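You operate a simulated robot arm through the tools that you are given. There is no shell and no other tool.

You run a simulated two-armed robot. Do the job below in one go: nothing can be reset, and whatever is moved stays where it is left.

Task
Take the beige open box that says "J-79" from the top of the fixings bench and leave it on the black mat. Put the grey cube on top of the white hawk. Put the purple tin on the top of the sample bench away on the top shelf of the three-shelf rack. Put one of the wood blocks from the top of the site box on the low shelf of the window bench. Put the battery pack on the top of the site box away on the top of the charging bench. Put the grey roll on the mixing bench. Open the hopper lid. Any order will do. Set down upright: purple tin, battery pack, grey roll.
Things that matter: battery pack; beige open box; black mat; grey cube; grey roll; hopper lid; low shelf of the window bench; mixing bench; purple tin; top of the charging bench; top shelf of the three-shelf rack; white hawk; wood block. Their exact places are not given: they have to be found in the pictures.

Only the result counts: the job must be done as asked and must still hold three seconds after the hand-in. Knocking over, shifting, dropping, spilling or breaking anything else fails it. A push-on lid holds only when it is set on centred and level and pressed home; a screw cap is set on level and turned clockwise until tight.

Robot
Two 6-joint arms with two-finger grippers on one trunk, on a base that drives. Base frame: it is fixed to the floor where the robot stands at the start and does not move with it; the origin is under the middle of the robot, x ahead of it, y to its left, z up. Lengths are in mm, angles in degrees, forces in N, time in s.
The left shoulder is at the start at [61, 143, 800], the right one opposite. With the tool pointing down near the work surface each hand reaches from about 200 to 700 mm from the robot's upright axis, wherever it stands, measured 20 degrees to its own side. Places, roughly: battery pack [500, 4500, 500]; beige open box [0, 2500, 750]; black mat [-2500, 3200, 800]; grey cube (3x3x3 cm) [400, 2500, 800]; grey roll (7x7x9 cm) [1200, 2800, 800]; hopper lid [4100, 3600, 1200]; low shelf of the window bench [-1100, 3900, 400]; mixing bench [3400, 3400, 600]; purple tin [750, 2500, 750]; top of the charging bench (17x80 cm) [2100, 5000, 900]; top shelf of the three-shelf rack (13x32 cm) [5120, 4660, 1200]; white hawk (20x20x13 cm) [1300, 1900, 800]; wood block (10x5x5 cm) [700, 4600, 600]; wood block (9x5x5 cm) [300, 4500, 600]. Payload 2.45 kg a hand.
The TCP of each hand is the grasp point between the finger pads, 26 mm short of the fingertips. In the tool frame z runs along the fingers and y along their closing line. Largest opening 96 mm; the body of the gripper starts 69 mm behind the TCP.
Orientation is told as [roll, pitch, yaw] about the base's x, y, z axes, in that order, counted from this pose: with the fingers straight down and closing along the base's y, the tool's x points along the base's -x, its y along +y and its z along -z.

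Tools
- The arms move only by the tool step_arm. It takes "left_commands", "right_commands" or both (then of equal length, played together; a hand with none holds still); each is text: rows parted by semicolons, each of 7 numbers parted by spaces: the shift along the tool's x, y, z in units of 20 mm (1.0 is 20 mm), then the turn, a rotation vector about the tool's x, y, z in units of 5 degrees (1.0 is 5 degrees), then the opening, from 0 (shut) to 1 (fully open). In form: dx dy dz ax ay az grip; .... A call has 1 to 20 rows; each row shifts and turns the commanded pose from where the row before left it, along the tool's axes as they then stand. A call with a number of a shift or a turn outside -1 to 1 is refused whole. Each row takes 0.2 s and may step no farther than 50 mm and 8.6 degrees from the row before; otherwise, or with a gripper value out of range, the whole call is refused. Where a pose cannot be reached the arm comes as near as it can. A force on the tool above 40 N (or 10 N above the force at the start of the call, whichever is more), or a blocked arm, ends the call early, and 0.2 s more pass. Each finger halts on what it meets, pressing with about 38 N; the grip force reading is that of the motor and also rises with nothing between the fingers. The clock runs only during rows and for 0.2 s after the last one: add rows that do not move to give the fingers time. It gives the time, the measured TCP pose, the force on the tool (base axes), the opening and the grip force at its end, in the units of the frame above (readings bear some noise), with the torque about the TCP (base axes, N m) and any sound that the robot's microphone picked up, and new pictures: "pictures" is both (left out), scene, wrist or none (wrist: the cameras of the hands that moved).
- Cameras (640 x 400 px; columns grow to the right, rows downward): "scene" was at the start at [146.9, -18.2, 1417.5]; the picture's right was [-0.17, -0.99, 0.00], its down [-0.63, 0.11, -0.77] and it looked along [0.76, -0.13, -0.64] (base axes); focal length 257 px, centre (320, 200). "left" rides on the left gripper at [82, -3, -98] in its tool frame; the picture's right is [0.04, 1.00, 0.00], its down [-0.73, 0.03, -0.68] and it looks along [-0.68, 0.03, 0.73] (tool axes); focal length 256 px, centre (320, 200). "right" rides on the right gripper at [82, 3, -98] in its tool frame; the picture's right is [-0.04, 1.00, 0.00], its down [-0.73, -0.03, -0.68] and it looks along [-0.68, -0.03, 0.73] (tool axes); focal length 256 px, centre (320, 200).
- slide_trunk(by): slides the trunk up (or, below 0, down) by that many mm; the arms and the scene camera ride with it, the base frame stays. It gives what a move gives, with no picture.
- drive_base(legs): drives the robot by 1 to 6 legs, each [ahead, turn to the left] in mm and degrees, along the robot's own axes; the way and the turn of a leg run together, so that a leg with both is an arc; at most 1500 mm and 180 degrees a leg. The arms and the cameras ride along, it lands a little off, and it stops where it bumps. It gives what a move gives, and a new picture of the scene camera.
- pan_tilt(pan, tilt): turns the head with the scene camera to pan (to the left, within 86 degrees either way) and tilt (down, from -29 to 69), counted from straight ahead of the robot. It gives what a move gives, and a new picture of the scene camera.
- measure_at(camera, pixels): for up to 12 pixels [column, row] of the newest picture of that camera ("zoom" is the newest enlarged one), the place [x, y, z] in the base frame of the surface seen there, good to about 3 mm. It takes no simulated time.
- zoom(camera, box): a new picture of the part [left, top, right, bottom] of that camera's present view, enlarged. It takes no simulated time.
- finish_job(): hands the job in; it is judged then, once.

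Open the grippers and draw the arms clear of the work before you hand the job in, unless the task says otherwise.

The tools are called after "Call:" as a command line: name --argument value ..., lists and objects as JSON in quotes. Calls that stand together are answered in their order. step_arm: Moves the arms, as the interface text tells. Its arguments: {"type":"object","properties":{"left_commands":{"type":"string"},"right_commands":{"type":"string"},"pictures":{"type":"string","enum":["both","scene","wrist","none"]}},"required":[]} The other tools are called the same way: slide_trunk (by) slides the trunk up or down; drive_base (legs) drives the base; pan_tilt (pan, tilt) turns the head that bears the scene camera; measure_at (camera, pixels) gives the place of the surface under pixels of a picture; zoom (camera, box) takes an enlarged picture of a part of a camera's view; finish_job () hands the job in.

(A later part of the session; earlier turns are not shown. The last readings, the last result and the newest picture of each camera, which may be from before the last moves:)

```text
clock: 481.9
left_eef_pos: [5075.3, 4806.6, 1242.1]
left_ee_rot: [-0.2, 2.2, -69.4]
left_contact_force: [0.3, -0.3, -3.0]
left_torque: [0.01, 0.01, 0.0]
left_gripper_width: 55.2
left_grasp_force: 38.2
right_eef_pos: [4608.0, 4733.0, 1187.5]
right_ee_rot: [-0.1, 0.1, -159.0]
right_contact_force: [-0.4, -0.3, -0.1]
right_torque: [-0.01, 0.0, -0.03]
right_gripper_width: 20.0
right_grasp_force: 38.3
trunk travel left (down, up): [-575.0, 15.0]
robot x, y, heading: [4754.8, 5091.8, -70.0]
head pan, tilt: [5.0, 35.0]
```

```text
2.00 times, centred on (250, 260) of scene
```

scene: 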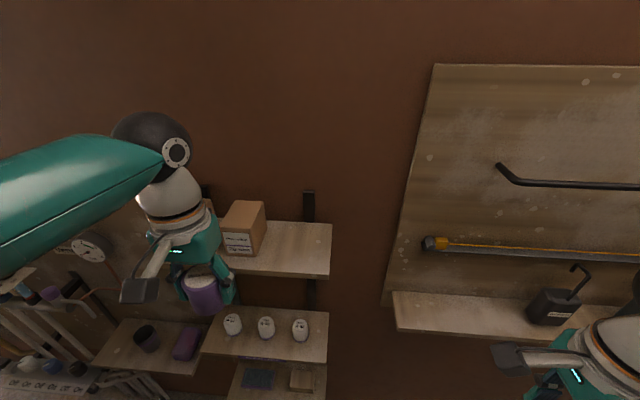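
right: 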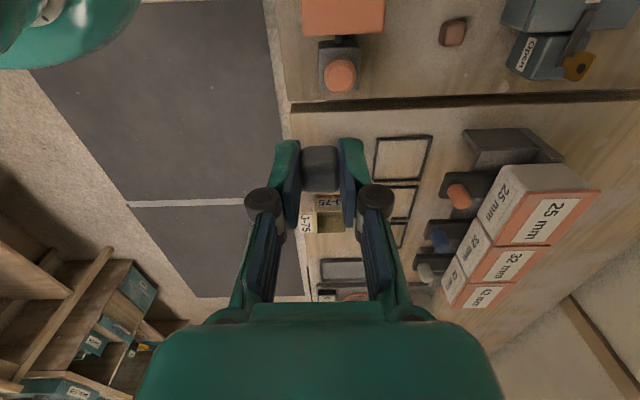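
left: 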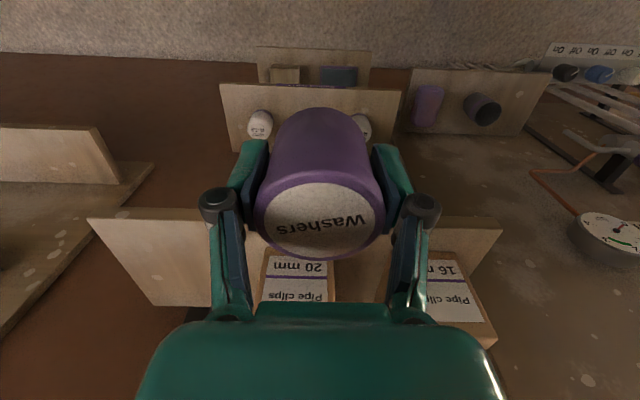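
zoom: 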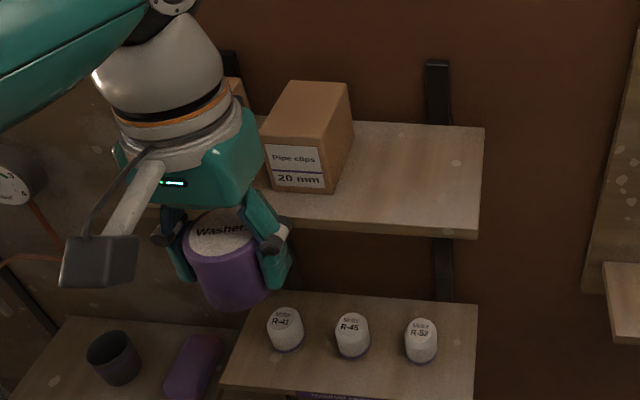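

The tin sits unchanged in the grip and the boxes still stand. I level and raise the hand, shift it right in front of the free spot, then drive 60 mm closer.

Call:
step_arm --left_commands "0 0 -0.5 -0.04 -0.44 0 0;0 -1 -0.5 0 0 0 0;0 -1 -0.25 0 0 0 0;0 -1 0 0 0 0 0;0 -1 0 0 0 0 0;0 -1 0 0 0 0 0;0 -0.4 0 0 0 0 0" --pictures "none"

Call:
drive_base --legs '[[60, 0]]'

Call:
pan_tilt --pan 5 --tilt 45

Call:
step_arm --left_commands "0 0 0 0 0 0 0" --pictures "both"

```text
clock: 483.5
left_eef_pos: [4973.4, 4769.4, 1267.1]
left_ee_rot: [0.0, 0.0, -69.4]
left_contact_force: [-0.2, -0.2, -2.2]
left_torque: [0.02, -0.02, 0.04]
left_gripper_width: 55.1
left_grasp_force: 38.5
right_eef_pos: [4608.6, 4733.9, 1187.6]
right_ee_rot: [-0.2, 0.1, -158.9]
right_contact_force: [-0.3, -0.5, -0.8]
right_torque: [0.03, 0.02, -0.02]
right_gripper_width: 20.0
right_grasp_force: 37.8
trunk travel left (down, up): [-575.0, 15.0]
robot x, y, heading: [4757.6, 5087.1, -69.4]
head pan, tilt: [5.0, 35.0]
```

```text
clock: 484.4
left_eef_pos: [4996.5, 4708.8, 1266.5]
left_ee_rot: [0.0, 0.2, -69.3]
left_contact_force: [0.1, -0.6, -1.9]
left_torque: [0.08, 0.02, 0.01]
left_gripper_width: 55.1
left_grasp_force: 38.5
right_eef_pos: [4630.2, 4675.4, 1186.8]
right_ee_rot: [-0.5, 0.1, -159.1]
right_contact_force: [0.0, -1.1, 0.3]
right_torque: [0.07, 0.0, 0.0]
right_gripper_width: 20.1
right_grasp_force: 38.0
trunk travel left (down, up): [-575.0, 15.0]
robot x, y, heading: [4775.9, 5035.9, -69.8]
head pan, tilt: [5.0, 35.0]
```

scene: 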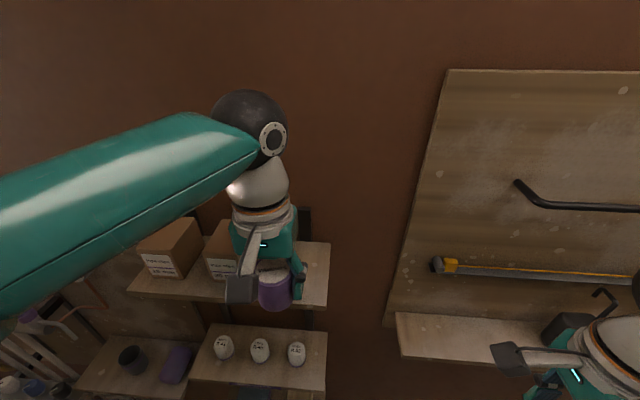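

```text
clock: 485.2
left_eef_pos: [4993.9, 4713.3, 1268.2]
left_ee_rot: [0.1, 0.0, -69.4]
left_contact_force: [-0.2, 0.2, -1.5]
left_torque: [-0.05, 0.03, -0.01]
left_gripper_width: 55.4
left_grasp_force: 38.0
right_eef_pos: [4629.2, 4678.8, 1187.7]
right_ee_rot: [-0.2, 0.1, -158.9]
right_contact_force: [-0.4, 0.1, 0.3]
right_torque: [0.01, 0.0, -0.01]
right_gripper_width: 20.4
right_grasp_force: 38.6
trunk travel left (down, up): [-575.0, 15.0]
robot x, y, heading: [4775.2, 5030.6, -69.5]
head pan, tilt: [5.0, 45.0]
```

scene: 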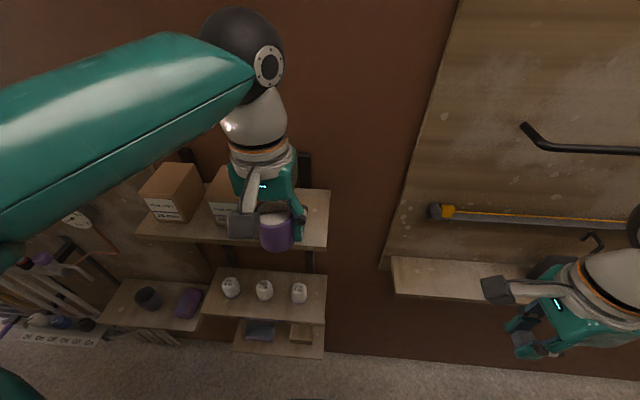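

```text
clock: 485.6
left_eef_pos: [4995.0, 4712.8, 1267.9]
left_ee_rot: [0.0, 0.0, -69.5]
left_contact_force: [1.3, 0.1, -1.6]
left_torque: [0.02, 0.04, 0.02]
left_gripper_width: 55.6
left_grasp_force: 37.8
right_eef_pos: [4630.4, 4679.1, 1187.6]
right_ee_rot: [-0.1, 0.1, -159.1]
right_contact_force: [0.2, 0.2, 0.1]
right_torque: [0.0, 0.01, 0.01]
right_gripper_width: 20.1
right_grasp_force: 37.8
trunk travel left (down, up): [-575.0, 15.0]
robot x, y, heading: [4774.8, 5032.3, -69.4]
head pan, tilt: [5.0, 45.0]
```

scene: 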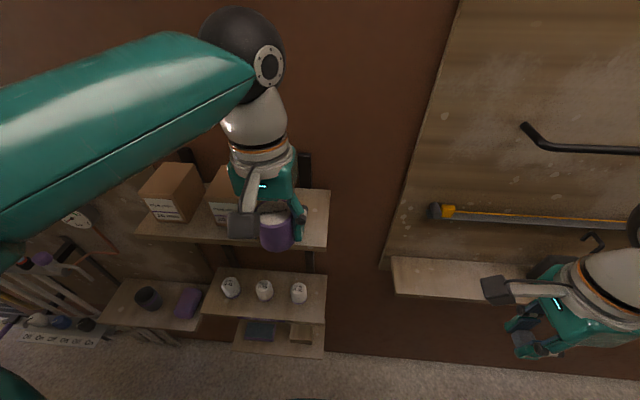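
left: 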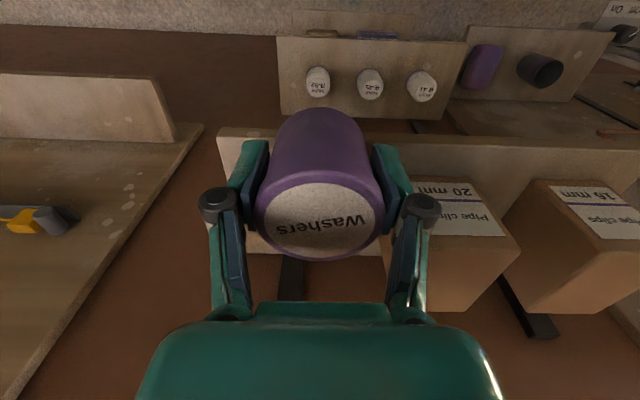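

The free spot lies straight ahead. I measure the box's near side and the shelf end in the wrist picture before moving in.

Call:
measure_at --camera "left" --pixels '[[222, 150], [230, 200], [440, 290], [430, 230], [255, 245], [430, 150], [300, 280], [235, 135]]'

Call:
measure_at --camera "scene" --pixels '[[327, 195], [326, 243], [240, 182], [318, 215], [205, 215], [215, 225]]'

```text
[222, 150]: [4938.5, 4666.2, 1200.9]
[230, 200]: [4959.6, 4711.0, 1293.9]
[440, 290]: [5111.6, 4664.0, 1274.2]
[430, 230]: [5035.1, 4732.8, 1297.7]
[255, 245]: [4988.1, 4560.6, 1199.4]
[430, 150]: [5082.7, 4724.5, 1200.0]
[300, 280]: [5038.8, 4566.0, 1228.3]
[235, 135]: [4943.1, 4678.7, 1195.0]
```

```text
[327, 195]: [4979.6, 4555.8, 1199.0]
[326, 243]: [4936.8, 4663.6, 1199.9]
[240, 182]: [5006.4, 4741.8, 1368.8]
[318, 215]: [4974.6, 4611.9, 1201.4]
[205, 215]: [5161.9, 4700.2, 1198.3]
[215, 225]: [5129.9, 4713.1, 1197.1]
```

The free area runs u 6267–6400, v 2499–2617, and the target is its centre. I move in 86 mm and lower to just above the shelf.

Call:
step_arm --left_commands "-1 0 0 0 0 0 0;-1 0 0 0 0 0 0;-1 0 0 0 0 0 0;-1 0 0 0 0 0 0;-0.3 0 0 0 0 0 0;0 0 0.6 0 0 0 0;0 0 0.4 0 0 0 0;0 0 0 0 0 0 0" --pictures "both"

```text
clock: 487.4
left_eef_pos: [5025.4, 4631.5, 1247.3]
left_ee_rot: [0.0, -0.1, -69.5]
left_contact_force: [0.4, -0.4, -1.6]
left_torque: [0.01, 0.01, -0.02]
left_gripper_width: 55.5
left_grasp_force: 37.9
right_eef_pos: [4627.5, 4677.0, 1187.9]
right_ee_rot: [-0.2, 0.1, -159.1]
right_contact_force: [-0.1, 0.3, 0.0]
right_torque: [0.02, -0.03, -0.02]
right_gripper_width: 20.2
right_grasp_force: 37.8
trunk travel left (down, up): [-575.0, 15.0]
robot x, y, heading: [4776.1, 5029.5, -69.4]
head pan, tilt: [5.0, 45.0]
```

scene: 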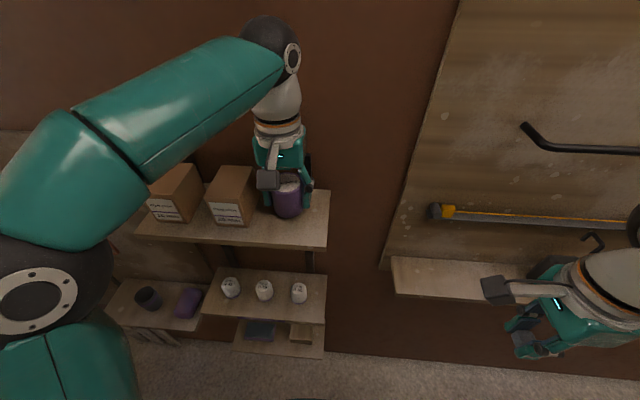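
left: 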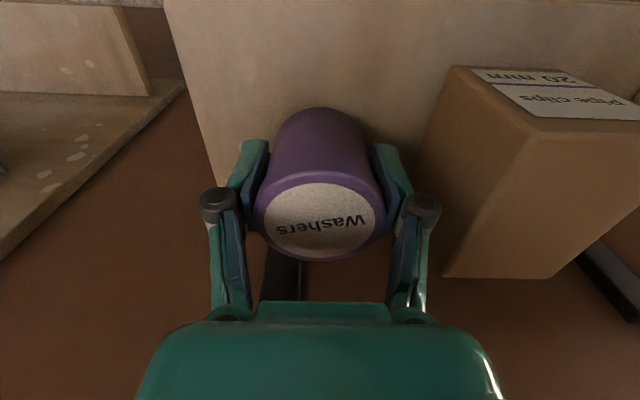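

The tin hangs over the free spot. I lower in small steps to contact.

Call:
step_arm --left_commands "0 0 0.2 0 0 0 0;0 0 0.1 0 0 0 0;0 0 0.1 0 0 0 0;0 0 0 0 0 0 0" --pictures "none"

```text
clock: 488.4
left_eef_pos: [5025.6, 4631.6, 1239.1]
left_ee_rot: [0.0, 0.0, -69.4]
left_contact_force: [0.2, 1.0, -1.5]
left_torque: [0.01, 0.03, 0.01]
left_gripper_width: 55.1
left_grasp_force: 37.8
right_eef_pos: [4629.5, 4676.6, 1187.7]
right_ee_rot: [-0.2, 0.2, -159.1]
right_contact_force: [-0.5, 0.0, 0.3]
right_torque: [0.01, -0.01, 0.01]
right_gripper_width: 20.1
right_grasp_force: 37.7
trunk travel left (down, up): [-575.0, 15.0]
robot x, y, heading: [4774.6, 5033.9, -69.3]
head pan, tilt: [5.0, 45.0]
```

Call:
step_arm --left_commands "0 0 0.07 0 0 0 0;0 0 0.07 0 0 0 0;0 0 0.07 0 0 0 0;0 0 0 0 0 0 0" --pictures "none"

```text
clock: 489.4
left_eef_pos: [5025.0, 4632.2, 1238.0]
left_ee_rot: [0.1, -0.3, -69.4]
left_contact_force: [2.9, -6.6, 25.5]
left_torque: [-0.2, -0.1, 0.01]
left_gripper_width: 55.3
left_grasp_force: 38.4
right_eef_pos: [4629.4, 4678.3, 1187.6]
right_ee_rot: [-0.2, 0.1, -159.1]
right_contact_force: [-0.1, 0.5, 0.1]
right_torque: [-0.03, 0.0, -0.02]
right_gripper_width: 20.3
right_grasp_force: 38.0
trunk travel left (down, up): [-575.0, 15.0]
robot x, y, heading: [4775.1, 5030.7, -69.7]
head pan, tilt: [5.0, 45.0]
```

Contact (25 N). I relieve the pressure by 3 mm, open, and rise straight up.

Call:
step_arm --left_commands "0 0 -0.13 0 0 0 0;0 0 0 0 0 0 0.6;0 0 0 0 0 0 0.66;0 0 0 0 0 0 0.7;0 0 0 0 0 0 0.7;0 0 -0.5 0 0 0 0.7;0 0 -1 0 0 0 0.7;0 0 -1 0 0 0 0.7;0 0 -1 0 0 0 0.7;0 0 -0.5 0 0 0 0.7" --pictures "both"

```text
clock: 491.6
left_eef_pos: [5025.9, 4633.4, 1317.5]
left_ee_rot: [0.0, -0.2, -69.3]
left_contact_force: [0.8, 0.0, 0.9]
left_torque: [0.01, -0.01, 0.0]
left_gripper_width: 67.1
left_grasp_force: 0.0
right_eef_pos: [4628.5, 4676.3, 1187.9]
right_ee_rot: [-0.2, 0.1, -158.9]
right_contact_force: [0.2, -0.9, 0.2]
right_torque: [-0.03, 0.03, 0.0]
right_gripper_width: 20.4
right_grasp_force: 38.0
trunk travel left (down, up): [-575.0, 15.0]
robot x, y, heading: [4775.7, 5030.2, -69.6]
head pan, tilt: [5.0, 45.0]
```

scene: 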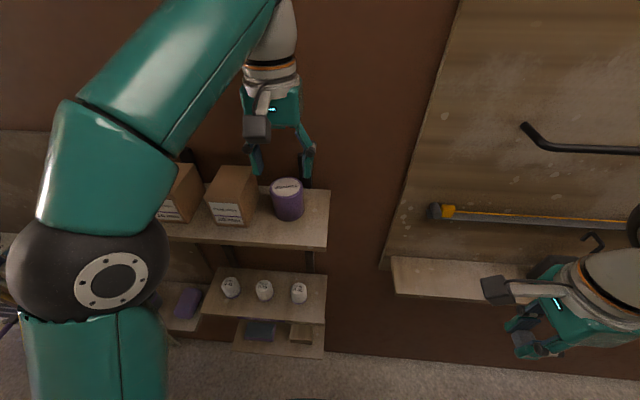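
left: 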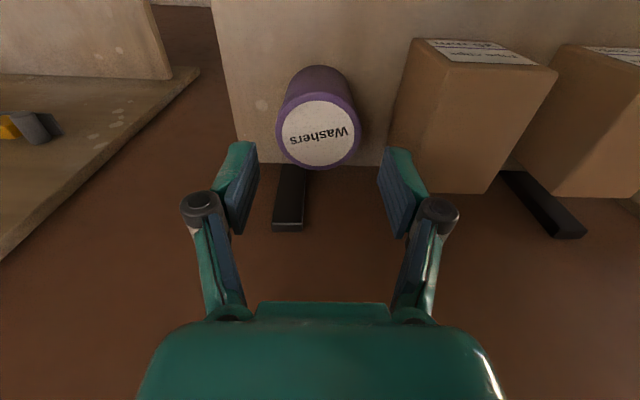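

The tin stands upright on the top shelf. I retract the left hand straight back over the shelf edge.

Call:
step_arm --left_commands "1 0 0 0 0 0 0.7;1 0 0 0 0 0 0.7;1 0 0 0 0 0 0.7;1 0 0 0 0 0 0.7;1 0 0 0 0 0 0.7;1 0 0.5 0 0 0 0.7;1 0.5 1 0 0 0 0.7;1 0.5 1 0 0 0 0.7;1 0.5 1 0 0 0 0.7;0 0.5 1 0 0 0 1;0 0.5 1 0 0 0 1" --pictures "scene"

```text
clock: 494.0
left_eef_pos: [5010.5, 4818.9, 1207.9]
left_ee_rot: [0.1, 0.0, -69.3]
left_contact_force: [0.1, 0.3, 0.1]
left_torque: [-0.02, 0.03, 0.0]
left_gripper_width: 96.0
left_grasp_force: 0.0
right_eef_pos: [4628.9, 4678.1, 1188.4]
right_ee_rot: [-0.1, 0.1, -159.2]
right_contact_force: [0.7, -0.7, 0.8]
right_torque: [-0.04, 0.03, -0.04]
right_gripper_width: 20.4
right_grasp_force: 37.7
trunk travel left (down, up): [-575.0, 15.0]
robot x, y, heading: [4777.3, 5034.7, -69.7]
head pan, tilt: [5.0, 45.0]
```

scene: 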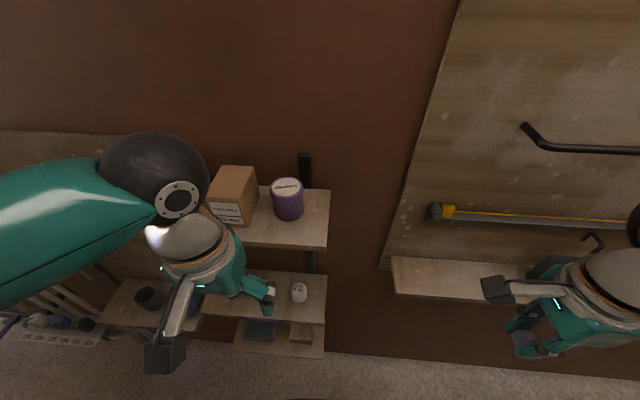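

I verify that the neighbouring box was not shifted by the earlier bump.

Call:
zoom --camera "scene" --box '[190, 140, 350, 260]'

Call:
measure_at --camera "zoom" --pixels '[[150, 270], [155, 255], [170, 115], [200, 170], [310, 160], [325, 250], [60, 265]]'

```text
3.33 times, centred on (270, 200) of scene
```

zoom: 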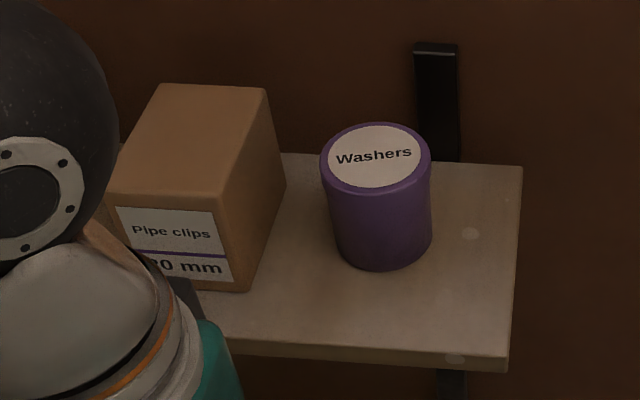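

```text
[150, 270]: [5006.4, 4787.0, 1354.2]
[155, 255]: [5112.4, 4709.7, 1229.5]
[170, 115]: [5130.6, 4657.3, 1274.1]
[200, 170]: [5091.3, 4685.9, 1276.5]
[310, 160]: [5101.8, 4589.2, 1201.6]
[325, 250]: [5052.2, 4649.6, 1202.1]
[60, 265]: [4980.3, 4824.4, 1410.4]
```

The tin and boxes are fine. I lower the trunk, back away and turn right to go back along the aisle for the grey roll.

Call:
drive_base --legs '[[-180, 0]]'

Call:
slide_trunk --by -150

Call:
drive_base --legs '[[0, -30]]'

Call:
drive_base --legs '[[0, -30]]'

Call:
drive_base --legs '[[0, -30]]'

Call:
pan_tilt --pan 0 --tilt 25

```text
clock: 495.5
left_eef_pos: [4944.1, 4992.6, 1208.2]
left_ee_rot: [0.1, -0.1, -69.5]
left_contact_force: [-0.4, 1.8, 0.3]
left_torque: [-0.06, -0.04, -0.01]
left_gripper_width: 96.0
left_grasp_force: 0.1
right_eef_pos: [4561.5, 4853.5, 1188.6]
right_ee_rot: [0.0, 0.1, -159.0]
right_contact_force: [0.6, 0.0, -0.3]
right_torque: [-0.01, -0.03, 0.03]
right_gripper_width: 20.4
right_grasp_force: 37.7
trunk travel left (down, up): [-575.0, 15.0]
robot x, y, heading: [4711.9, 5204.2, -69.4]
head pan, tilt: [5.0, 45.0]
```

scene: 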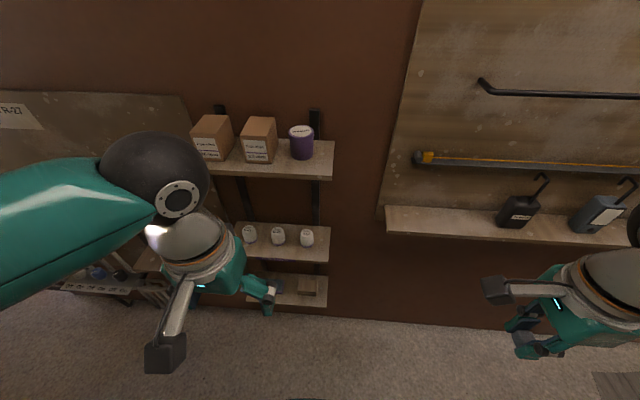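

```text
clock: 497.2
left_eef_pos: [4944.5, 4992.5, 1059.5]
left_ee_rot: [0.1, -0.1, -69.4]
left_contact_force: [-0.6, 0.8, -1.2]
left_torque: [-0.01, 0.02, -0.01]
left_gripper_width: 96.2
left_grasp_force: 0.0
right_eef_pos: [4563.2, 4853.2, 1039.1]
right_ee_rot: [-0.2, 0.1, -159.0]
right_contact_force: [0.0, 0.3, -0.2]
right_torque: [-0.04, -0.03, 0.03]
right_gripper_width: 19.9
right_grasp_force: 38.4
trunk travel left (down, up): [-425.0, 165.0]
robot x, y, heading: [4712.5, 5209.1, -69.6]
head pan, tilt: [5.0, 45.0]
```

```text
clock: 499.3
left_eef_pos: [4806.2, 4906.1, 1058.8]
left_ee_rot: [0.1, 0.0, -99.7]
left_contact_force: [-0.4, 0.3, 1.3]
left_torque: [-0.03, 0.01, 0.01]
left_gripper_width: 95.9
left_grasp_force: 0.1
right_eef_pos: [4405.6, 4976.9, 1037.5]
right_ee_rot: [-0.2, 0.2, 170.7]
right_contact_force: [0.4, 0.5, -0.9]
right_torque: [0.01, 0.04, 0.0]
right_gripper_width: 20.0
right_grasp_force: 37.9
trunk travel left (down, up): [-425.0, 165.0]
robot x, y, heading: [4725.9, 5204.3, -100.0]
head pan, tilt: [5.0, 45.0]
```

scene: 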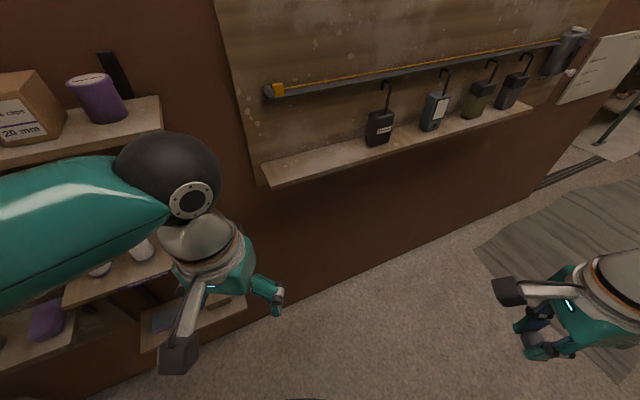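

```text
clock: 501.4
left_eef_pos: [4639.8, 4902.6, 1059.6]
left_ee_rot: [0.1, 0.1, -130.2]
left_contact_force: [0.1, -0.4, 0.2]
left_torque: [-0.02, 0.0, 0.01]
left_gripper_width: 96.3
left_grasp_force: 0.0
right_eef_pos: [4329.8, 5166.9, 1038.4]
right_ee_rot: [-0.2, 0.0, 140.2]
right_contact_force: [0.4, -0.2, -0.5]
right_torque: [-0.03, 0.01, 0.02]
right_gripper_width: 20.1
right_grasp_force: 37.7
trunk travel left (down, up): [-425.0, 165.0]
robot x, y, heading: [4728.3, 5199.3, -130.4]
head pan, tilt: [5.0, 45.0]
```

scene: 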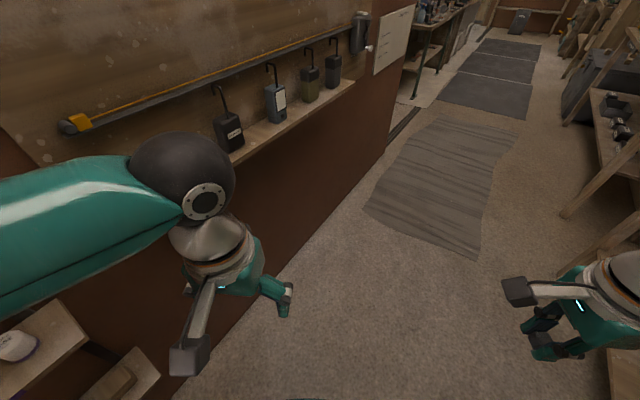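

```text
clock: 503.4
left_eef_pos: [4502.4, 4988.1, 1059.5]
left_ee_rot: [0.1, 0.1, -160.5]
left_contact_force: [-0.7, 0.2, 0.5]
left_torque: [0.02, 0.04, 0.0]
left_gripper_width: 95.9
left_grasp_force: 0.0
right_eef_pos: [4369.0, 5371.2, 1038.1]
right_ee_rot: [-0.3, 0.1, 110.1]
right_contact_force: [-0.6, 0.0, -0.3]
right_torque: [-0.02, -0.01, -0.01]
right_gripper_width: 20.2
right_grasp_force: 38.4
trunk travel left (down, up): [-425.0, 165.0]
robot x, y, heading: [4733.2, 5185.8, -160.1]
head pan, tilt: [5.0, 45.0]
```

scene: 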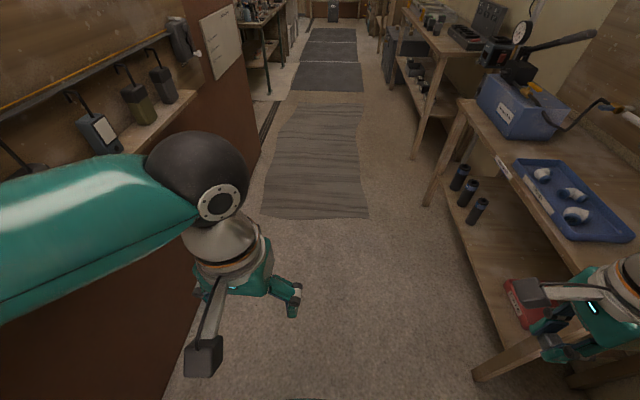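

```text
clock: 504.2
left_eef_pos: [4503.7, 4986.9, 1060.3]
left_ee_rot: [0.2, 0.0, -160.3]
left_contact_force: [-0.2, 0.7, 0.4]
left_torque: [0.01, -0.01, -0.02]
left_gripper_width: 96.0
left_grasp_force: 0.2
right_eef_pos: [4370.1, 5370.5, 1040.3]
right_ee_rot: [-0.2, 0.1, 110.0]
right_contact_force: [0.1, -0.1, -0.1]
right_torque: [0.03, 0.0, 0.05]
right_gripper_width: 20.3
right_grasp_force: 38.0
trunk travel left (down, up): [-425.0, 165.0]
robot x, y, heading: [4733.2, 5184.7, -160.4]
head pan, tilt: [0.0, 25.0]
```

scene: 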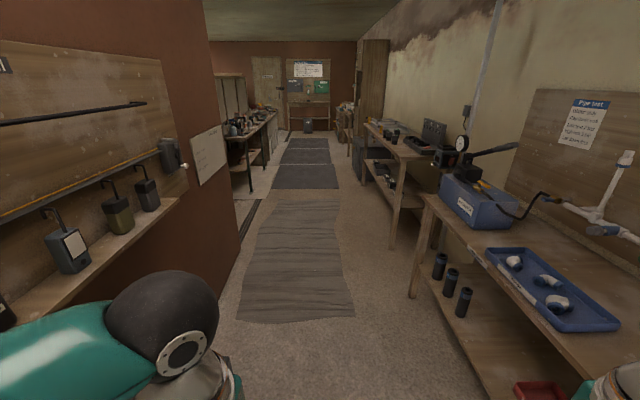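

I measure the pipe-test bench on the right and the tool ledge on the left to choose a safe line.

Call:
measure_at --camera "scene" --pixels '[[425, 205], [480, 265], [540, 330], [400, 160], [178, 205], [130, 240], [240, 245], [480, 150], [545, 195], [505, 385]]'

```text
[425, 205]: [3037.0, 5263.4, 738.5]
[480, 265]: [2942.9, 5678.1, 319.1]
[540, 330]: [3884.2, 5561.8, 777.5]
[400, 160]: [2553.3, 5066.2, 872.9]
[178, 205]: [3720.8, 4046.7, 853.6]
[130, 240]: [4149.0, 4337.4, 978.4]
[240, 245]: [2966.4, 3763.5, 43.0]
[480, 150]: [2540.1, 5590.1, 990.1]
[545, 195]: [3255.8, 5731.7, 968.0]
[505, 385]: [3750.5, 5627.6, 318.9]
```

Both sides are clear. I drive 4250 mm back along the aisle to the sample bench.

Call:
drive_base --legs '[[0, 2], [1500, 0], [1500, 0], [1250, 0]]'

Call:
pan_tilt --pan 60 --tilt 35

```text
clock: 524.9
left_eef_pos: [615.3, 3509.6, 1061.0]
left_ee_rot: [0.1, 0.0, -159.5]
left_contact_force: [0.2, 1.1, 0.3]
left_torque: [-0.01, -0.05, 0.01]
left_gripper_width: 95.9
left_grasp_force: 0.1
right_eef_pos: [473.5, 3889.6, 1040.1]
right_ee_rot: [-0.2, 0.1, 110.9]
right_contact_force: [0.6, 0.5, -0.1]
right_torque: [0.02, -0.02, -0.01]
right_gripper_width: 20.2
right_grasp_force: 37.8
trunk travel left (down, up): [-425.0, 165.0]
robot x, y, heading: [843.4, 3710.4, -159.3]
head pan, tilt: [0.0, 25.0]
```

scene: 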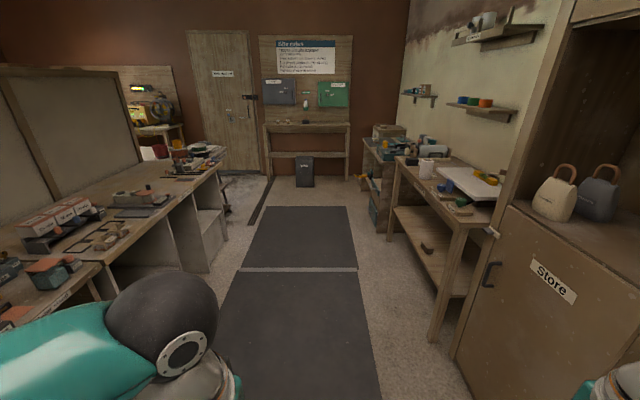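

```text
clock: 526.2
left_eef_pos: [615.7, 3507.8, 1059.3]
left_ee_rot: [0.1, 0.0, -159.5]
left_contact_force: [0.2, 1.0, -1.4]
left_torque: [0.0, 0.03, -0.02]
left_gripper_width: 96.0
left_grasp_force: 0.1
right_eef_pos: [475.0, 3891.1, 1039.0]
right_ee_rot: [-0.2, 0.1, 111.0]
right_contact_force: [0.6, 0.3, 0.4]
right_torque: [-0.04, 0.01, 0.01]
right_gripper_width: 20.1
right_grasp_force: 38.1
trunk travel left (down, up): [-425.0, 165.0]
robot x, y, heading: [842.3, 3708.4, -159.4]
head pan, tilt: [60.0, 35.0]
```

scene: 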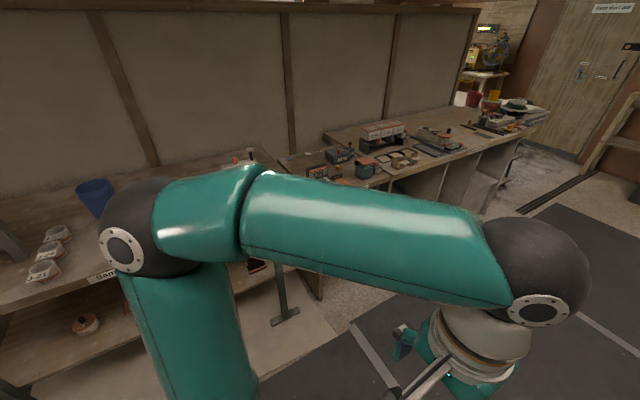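

I turn left in steps to face the sample bench.

Call:
drive_base --legs '[[0, 30]]'

Call:
drive_base --legs '[[0, 30]]'

Call:
drive_base --legs '[[0, 30]]'

Call:
pan_tilt --pan 0 --tilt 35

```text
clock: 528.3
left_eef_pos: [749.1, 3425.0, 1060.8]
left_ee_rot: [0.2, 0.0, -129.5]
left_contact_force: [-0.5, -0.4, -0.1]
left_torque: [0.0, 0.01, 0.02]
left_gripper_width: 96.1
left_grasp_force: 0.1
right_eef_pos: [437.0, 3685.4, 1040.0]
right_ee_rot: [-0.2, 0.0, 140.9]
right_contact_force: [0.0, 0.2, 0.0]
right_torque: [0.01, -0.01, -0.02]
right_gripper_width: 20.3
right_grasp_force: 37.8
trunk travel left (down, up): [-425.0, 165.0]
robot x, y, heading: [830.1, 3723.8, -129.7]
head pan, tilt: [60.0, 35.0]
```

scene: 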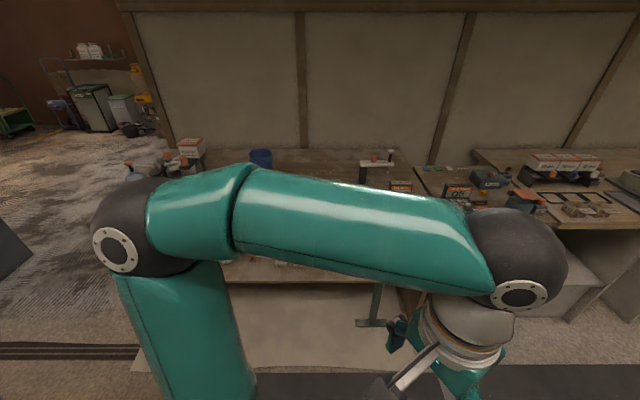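

```text
clock: 530.3
left_eef_pos: [909.7, 3421.0, 1061.3]
left_ee_rot: [0.1, 0.0, -98.9]
left_contact_force: [-0.4, -0.7, -1.4]
left_torque: [0.0, 0.0, 0.0]
left_gripper_width: 96.0
left_grasp_force: 0.0
right_eef_pos: [509.5, 3486.9, 1041.5]
right_ee_rot: [-0.2, 0.1, 171.5]
right_contact_force: [-0.5, 0.0, 0.5]
right_torque: [0.02, -0.02, 0.0]
right_gripper_width: 20.5
right_grasp_force: 37.9
trunk travel left (down, up): [-425.0, 165.0]
robot x, y, heading: [820.2, 3715.9, -98.8]
head pan, tilt: [60.0, 35.0]
```

scene: 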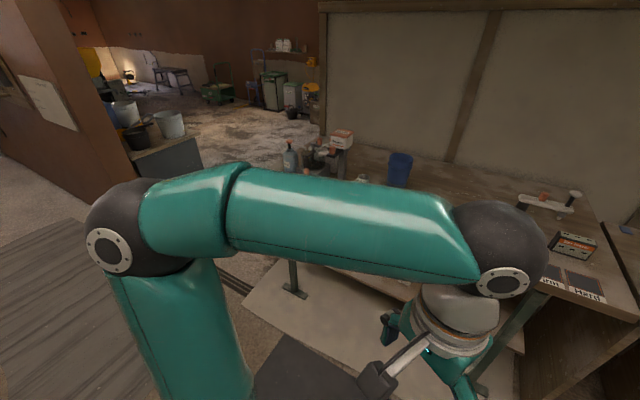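

```text
clock: 532.4
left_eef_pos: [1049.4, 3505.8, 1060.6]
left_ee_rot: [0.1, -0.1, -68.9]
left_contact_force: [0.2, -0.4, 0.5]
left_torque: [-0.02, 0.01, -0.02]
left_gripper_width: 96.0
left_grasp_force: 0.0
right_eef_pos: [669.0, 3361.6, 1042.2]
right_ee_rot: [-0.1, 0.2, -158.5]
right_contact_force: [-0.1, -0.2, 0.3]
right_torque: [-0.01, 0.04, 0.03]
right_gripper_width: 20.0
right_grasp_force: 37.9
trunk travel left (down, up): [-425.0, 165.0]
robot x, y, heading: [812.4, 3715.0, -69.0]
head pan, tilt: [60.0, 35.0]
```

scene: 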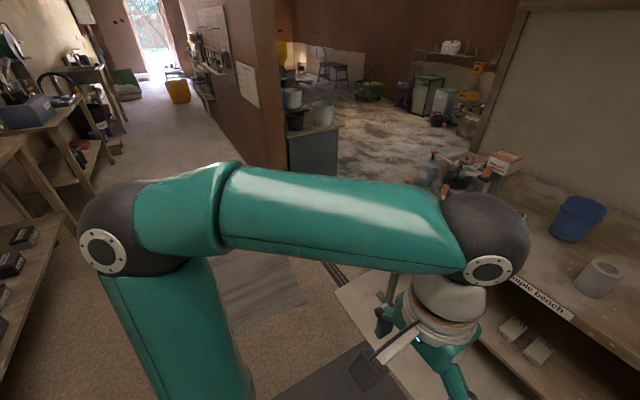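

```text
clock: 533.7
left_eef_pos: [1049.0, 3505.5, 1062.7]
left_ee_rot: [0.1, -0.1, -68.9]
left_contact_force: [-0.4, -0.2, -0.8]
left_torque: [-0.01, 0.01, -0.01]
left_gripper_width: 96.0
left_grasp_force: 0.0
right_eef_pos: [669.1, 3361.1, 1042.0]
right_ee_rot: [-0.2, 0.0, -158.5]
right_contact_force: [-0.6, 0.8, 0.9]
right_torque: [0.02, -0.02, -0.02]
right_gripper_width: 20.1
right_grasp_force: 38.2
trunk travel left (down, up): [-425.0, 165.0]
robot x, y, heading: [812.3, 3716.7, -69.0]
head pan, tilt: [0.0, 35.0]
```

scene: 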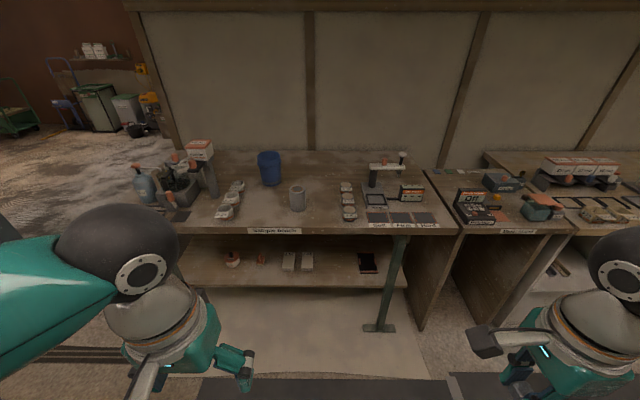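

The grey roll stands at px (297,198). I zoom in and measure it.

Call:
zoom --camera "scene" --box '[210, 140, 370, 240]'

Call:
measure_at --camera "zoom" --pixels '[[348, 190], [320, 190], [378, 190], [348, 205], [348, 240], [348, 275], [348, 295], [235, 110], [115, 270], [555, 200]]'

```text
4.00 times, centred on (290, 190) of scene
```

zoom: 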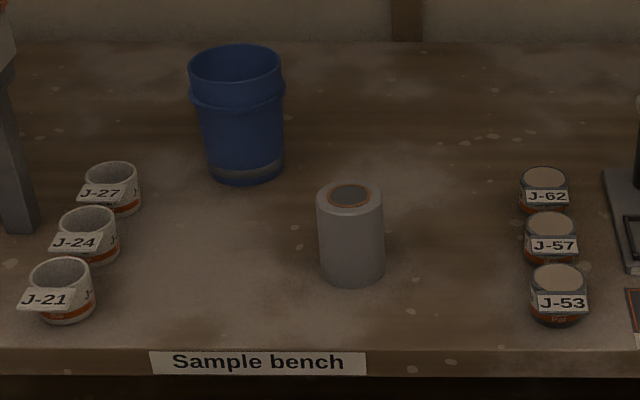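

```text
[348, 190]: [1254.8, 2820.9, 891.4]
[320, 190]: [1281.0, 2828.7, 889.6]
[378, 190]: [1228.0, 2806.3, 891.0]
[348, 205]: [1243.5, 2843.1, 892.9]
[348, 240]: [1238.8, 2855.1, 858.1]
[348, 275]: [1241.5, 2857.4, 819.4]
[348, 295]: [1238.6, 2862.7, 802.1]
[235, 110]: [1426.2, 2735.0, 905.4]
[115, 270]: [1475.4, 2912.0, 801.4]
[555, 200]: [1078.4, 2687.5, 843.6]
```

The roll is 90 mm tall and about 70 mm wide, centred at [1251, 2824]. I drive 460 mm closer and bring the left hand over it.

Call:
drive_base --legs '[[460, 0]]'

Call:
pan_tilt --pan 0 --tilt 50

```text
clock: 536.5
left_eef_pos: [1218.2, 3063.6, 1062.3]
left_ee_rot: [0.1, 0.0, -69.0]
left_contact_force: [-0.4, -0.6, -0.1]
left_torque: [0.0, 0.01, -0.01]
left_gripper_width: 96.4
left_grasp_force: 0.0
right_eef_pos: [836.8, 2921.3, 1041.1]
right_ee_rot: [-0.1, 0.1, -158.7]
right_contact_force: [0.8, 0.1, -0.4]
right_torque: [0.02, 0.01, 0.01]
right_gripper_width: 20.1
right_grasp_force: 38.0
trunk travel left (down, up): [-425.0, 165.0]
robot x, y, heading: [982.4, 3275.9, -69.1]
head pan, tilt: [0.0, 35.0]
```

scene: 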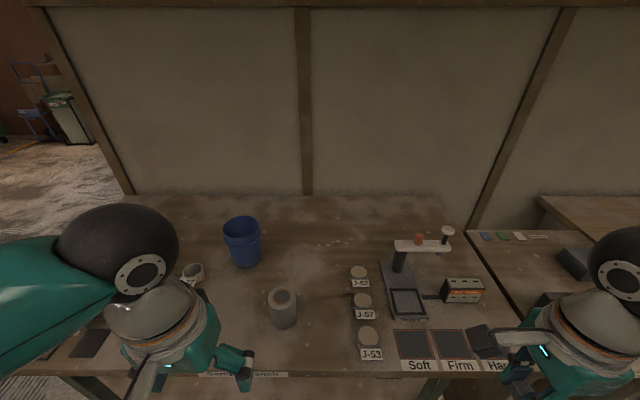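

```text
clock: 537.3
left_eef_pos: [1218.3, 3065.2, 1061.9]
left_ee_rot: [0.1, 0.1, -68.9]
left_contact_force: [0.7, 0.7, 0.2]
left_torque: [-0.01, 0.0, 0.0]
left_gripper_width: 96.2
left_grasp_force: 0.1
right_eef_pos: [837.7, 2921.4, 1041.8]
right_ee_rot: [-0.2, 0.1, -158.7]
right_contact_force: [-0.6, -0.4, 0.2]
right_torque: [-0.02, 0.04, 0.04]
right_gripper_width: 20.1
right_grasp_force: 38.0
trunk travel left (down, up): [-425.0, 165.0]
robot x, y, heading: [981.6, 3277.8, -68.8]
head pan, tilt: [0.0, 50.0]
```

scene: 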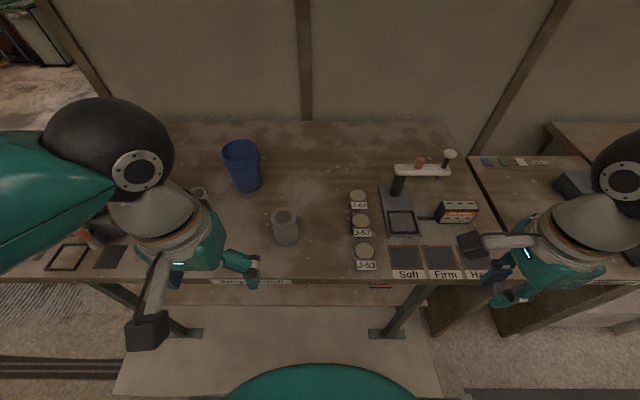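

I move the left hand over the roll and lower to a viewing height.

Call:
step_arm --left_commands "-1 -0.25 0 0 0 0 0.96;-1 -0.25 0 0 0 0 0.96;-1 -0.25 0 0 0 0 0.96;-1 -0.25 0 0 0 0 0.96;-1 -0.25 0 0 0 0 0.96;-1 -0.25 0 0 0 0 0.96;-1 -0.25 0 0 0 0 0.96;-1 -0.25 0.5 0 0 0 0.96;-1 -0.25 1 0 0 0 0.96;-1 -0.25 1 0 0 0 0.96;-1 -0.25 1 0 0 0 0.96;-0.8 0 0 0 0 0 0.96" --pictures "both"

Call:
measure_at --camera "left" --pixels '[[320, 80], [280, 80], [360, 80], [320, 110], [320, 50], [300, 60]]'

```text
clock: 539.9
left_eef_pos: [1253.2, 2824.5, 991.4]
left_ee_rot: [0.0, 0.0, -69.1]
left_contact_force: [0.5, 0.3, 0.2]
left_torque: [0.03, -0.01, 0.04]
left_gripper_width: 92.0
left_grasp_force: 0.1
right_eef_pos: [836.3, 2921.9, 1042.6]
right_ee_rot: [-0.3, 0.1, -158.8]
right_contact_force: [-0.6, 0.0, 0.4]
right_torque: [0.02, -0.02, 0.01]
right_gripper_width: 20.1
right_grasp_force: 38.2
trunk travel left (down, up): [-425.0, 165.0]
robot x, y, heading: [979.1, 3278.6, -69.2]
head pan, tilt: [0.0, 50.0]
```

scene: 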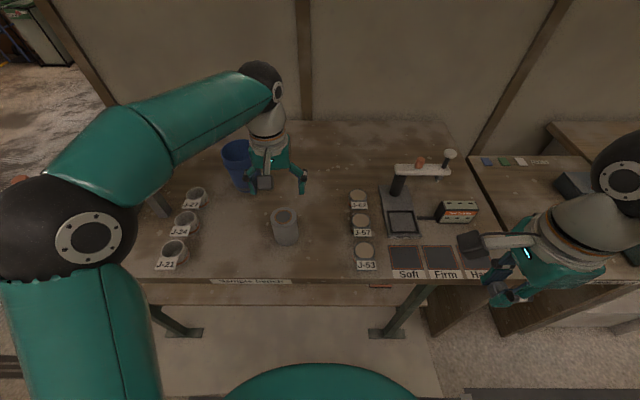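
left: 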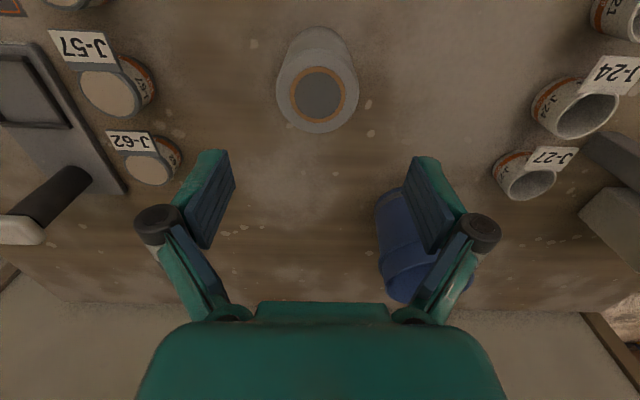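

```text
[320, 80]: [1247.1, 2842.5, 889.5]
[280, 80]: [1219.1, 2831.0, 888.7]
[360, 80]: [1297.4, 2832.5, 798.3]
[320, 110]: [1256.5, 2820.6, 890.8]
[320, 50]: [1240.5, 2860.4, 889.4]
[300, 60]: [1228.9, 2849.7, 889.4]
```

The roll's axis is at about [1252, 2829]. I shift 4 mm, descend to z≈845 and close on it.

Call:
step_arm --left_commands "0.2 0 1 0 0 0 0.96;0 0 1 0 0 0 0.96;0 0 1 0 0 0 0.96;0 0 1 0 0 0 0.96;0 0 1 0 0 0 0.96;0 0 1 0 0 0 0.96;0 0 1 0 0 0 0.96;0 0 0.3 0 0 0 0.96;0 0 0 0 0 0 0.96" --pictures "wrist"

```text
clock: 541.9
left_eef_pos: [1249.3, 2827.6, 845.8]
left_ee_rot: [0.1, -0.1, -69.0]
left_contact_force: [-0.5, -0.5, -0.1]
left_torque: [0.04, 0.03, 0.02]
left_gripper_width: 92.1
left_grasp_force: 0.0
right_eef_pos: [837.3, 2921.7, 1042.3]
right_ee_rot: [-0.2, 0.1, -158.6]
right_contact_force: [-0.3, -0.5, -0.4]
right_torque: [-0.01, 0.02, 0.0]
right_gripper_width: 20.1
right_grasp_force: 38.1
trunk travel left (down, up): [-425.0, 165.0]
robot x, y, heading: [982.7, 3275.6, -68.9]
head pan, tilt: [0.0, 50.0]
```

left: 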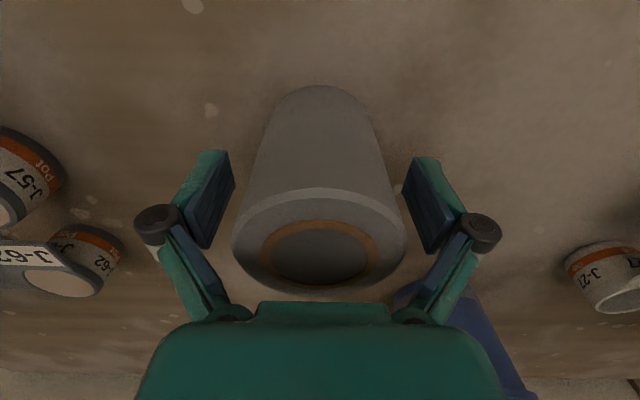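

The roll is a few millimetres nearer to the robot than the pads' middle; I shift back 7 mm and close.

Call:
step_arm --left_commands "0.35 0 0 0 0 0 0.96;0 0 0 0 0 0 0.8;0 0 0 0 0 0 0.6;0 0 0 0 0 0 0.4;0 0 0 0 0 0 0;0 0 0 0 0 0 0" --pictures "wrist"

```text
clock: 543.3
left_eef_pos: [1245.5, 2835.4, 848.6]
left_ee_rot: [0.1, -0.1, -69.0]
left_contact_force: [0.8, -0.4, 9.0]
left_torque: [0.12, 0.02, -0.04]
left_gripper_width: 64.7
left_grasp_force: 38.0
right_eef_pos: [836.3, 2921.6, 1041.8]
right_ee_rot: [-0.2, 0.2, -158.7]
right_contact_force: [0.7, 0.6, -0.5]
right_torque: [0.0, 0.0, 0.01]
right_gripper_width: 20.2
right_grasp_force: 37.8
trunk travel left (down, up): [-425.0, 165.0]
robot x, y, heading: [979.3, 3272.1, -69.2]
head pan, tilt: [0.0, 50.0]
```

left: 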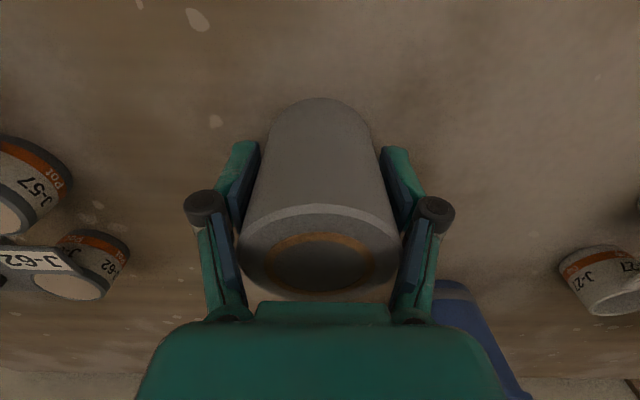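

The roll is gripped (64.7 mm). I lift it straight up and draw it back.

Call:
step_arm --left_commands "0 0 -0.5 0 0 0 0;0 0 -1 0 0 0 0;0 0 -1 0 0 0 0;0 0 -1 0 0 0 0;0 0 -1 0 0 0 0;0 0 -1 0 0 0 0;0 0 -1 0 0 0 0;0 0 -1 0 0 0 0;0 0 -1 0 0 0 0;1 0.3 -0.5 0 0 0 0;1 0.3 -0.5 0 0 0 0;1 0.3 -0.5 0 0 0 0;1 0.3 -0.5 0 0 0 0;1 0.3 0 0 0 0 0;1 0.3 0 0 0 0 0;1 0.3 0 0 0 0 0;1 0.3 0 0 0 0 0;1 0.3 0 0 0 0 0;1 0.3 0 0 0 0 0" --pictures "both"

```text
clock: 547.3
left_eef_pos: [1231.0, 3042.1, 1056.4]
left_ee_rot: [0.1, 0.0, -69.1]
left_contact_force: [-0.3, -0.6, -0.8]
left_torque: [0.0, -0.01, -0.01]
left_gripper_width: 64.1
left_grasp_force: 38.1
right_eef_pos: [836.4, 2923.0, 1042.5]
right_ee_rot: [-0.2, 0.0, -158.7]
right_contact_force: [-0.3, -0.2, 0.8]
right_torque: [-0.02, 0.0, 0.03]
right_gripper_width: 20.1
right_grasp_force: 37.6
trunk travel left (down, up): [-425.0, 165.0]
robot x, y, heading: [980.9, 3277.9, -69.1]
head pan, tilt: [0.0, 50.0]
```

scene: 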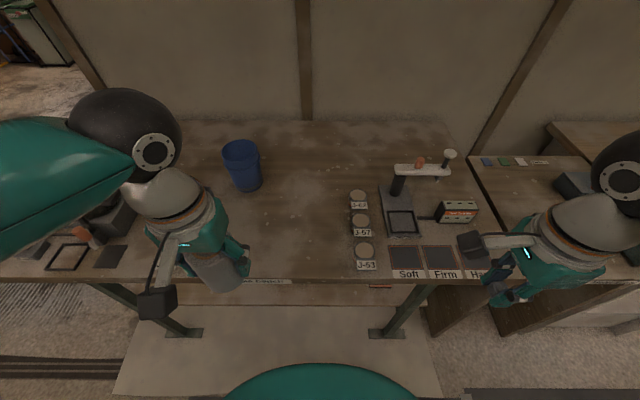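
left: 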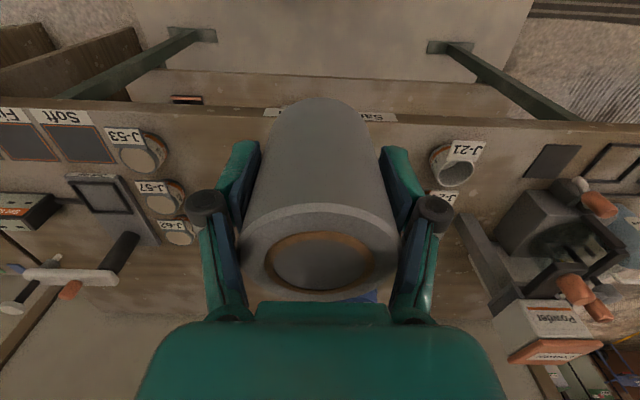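

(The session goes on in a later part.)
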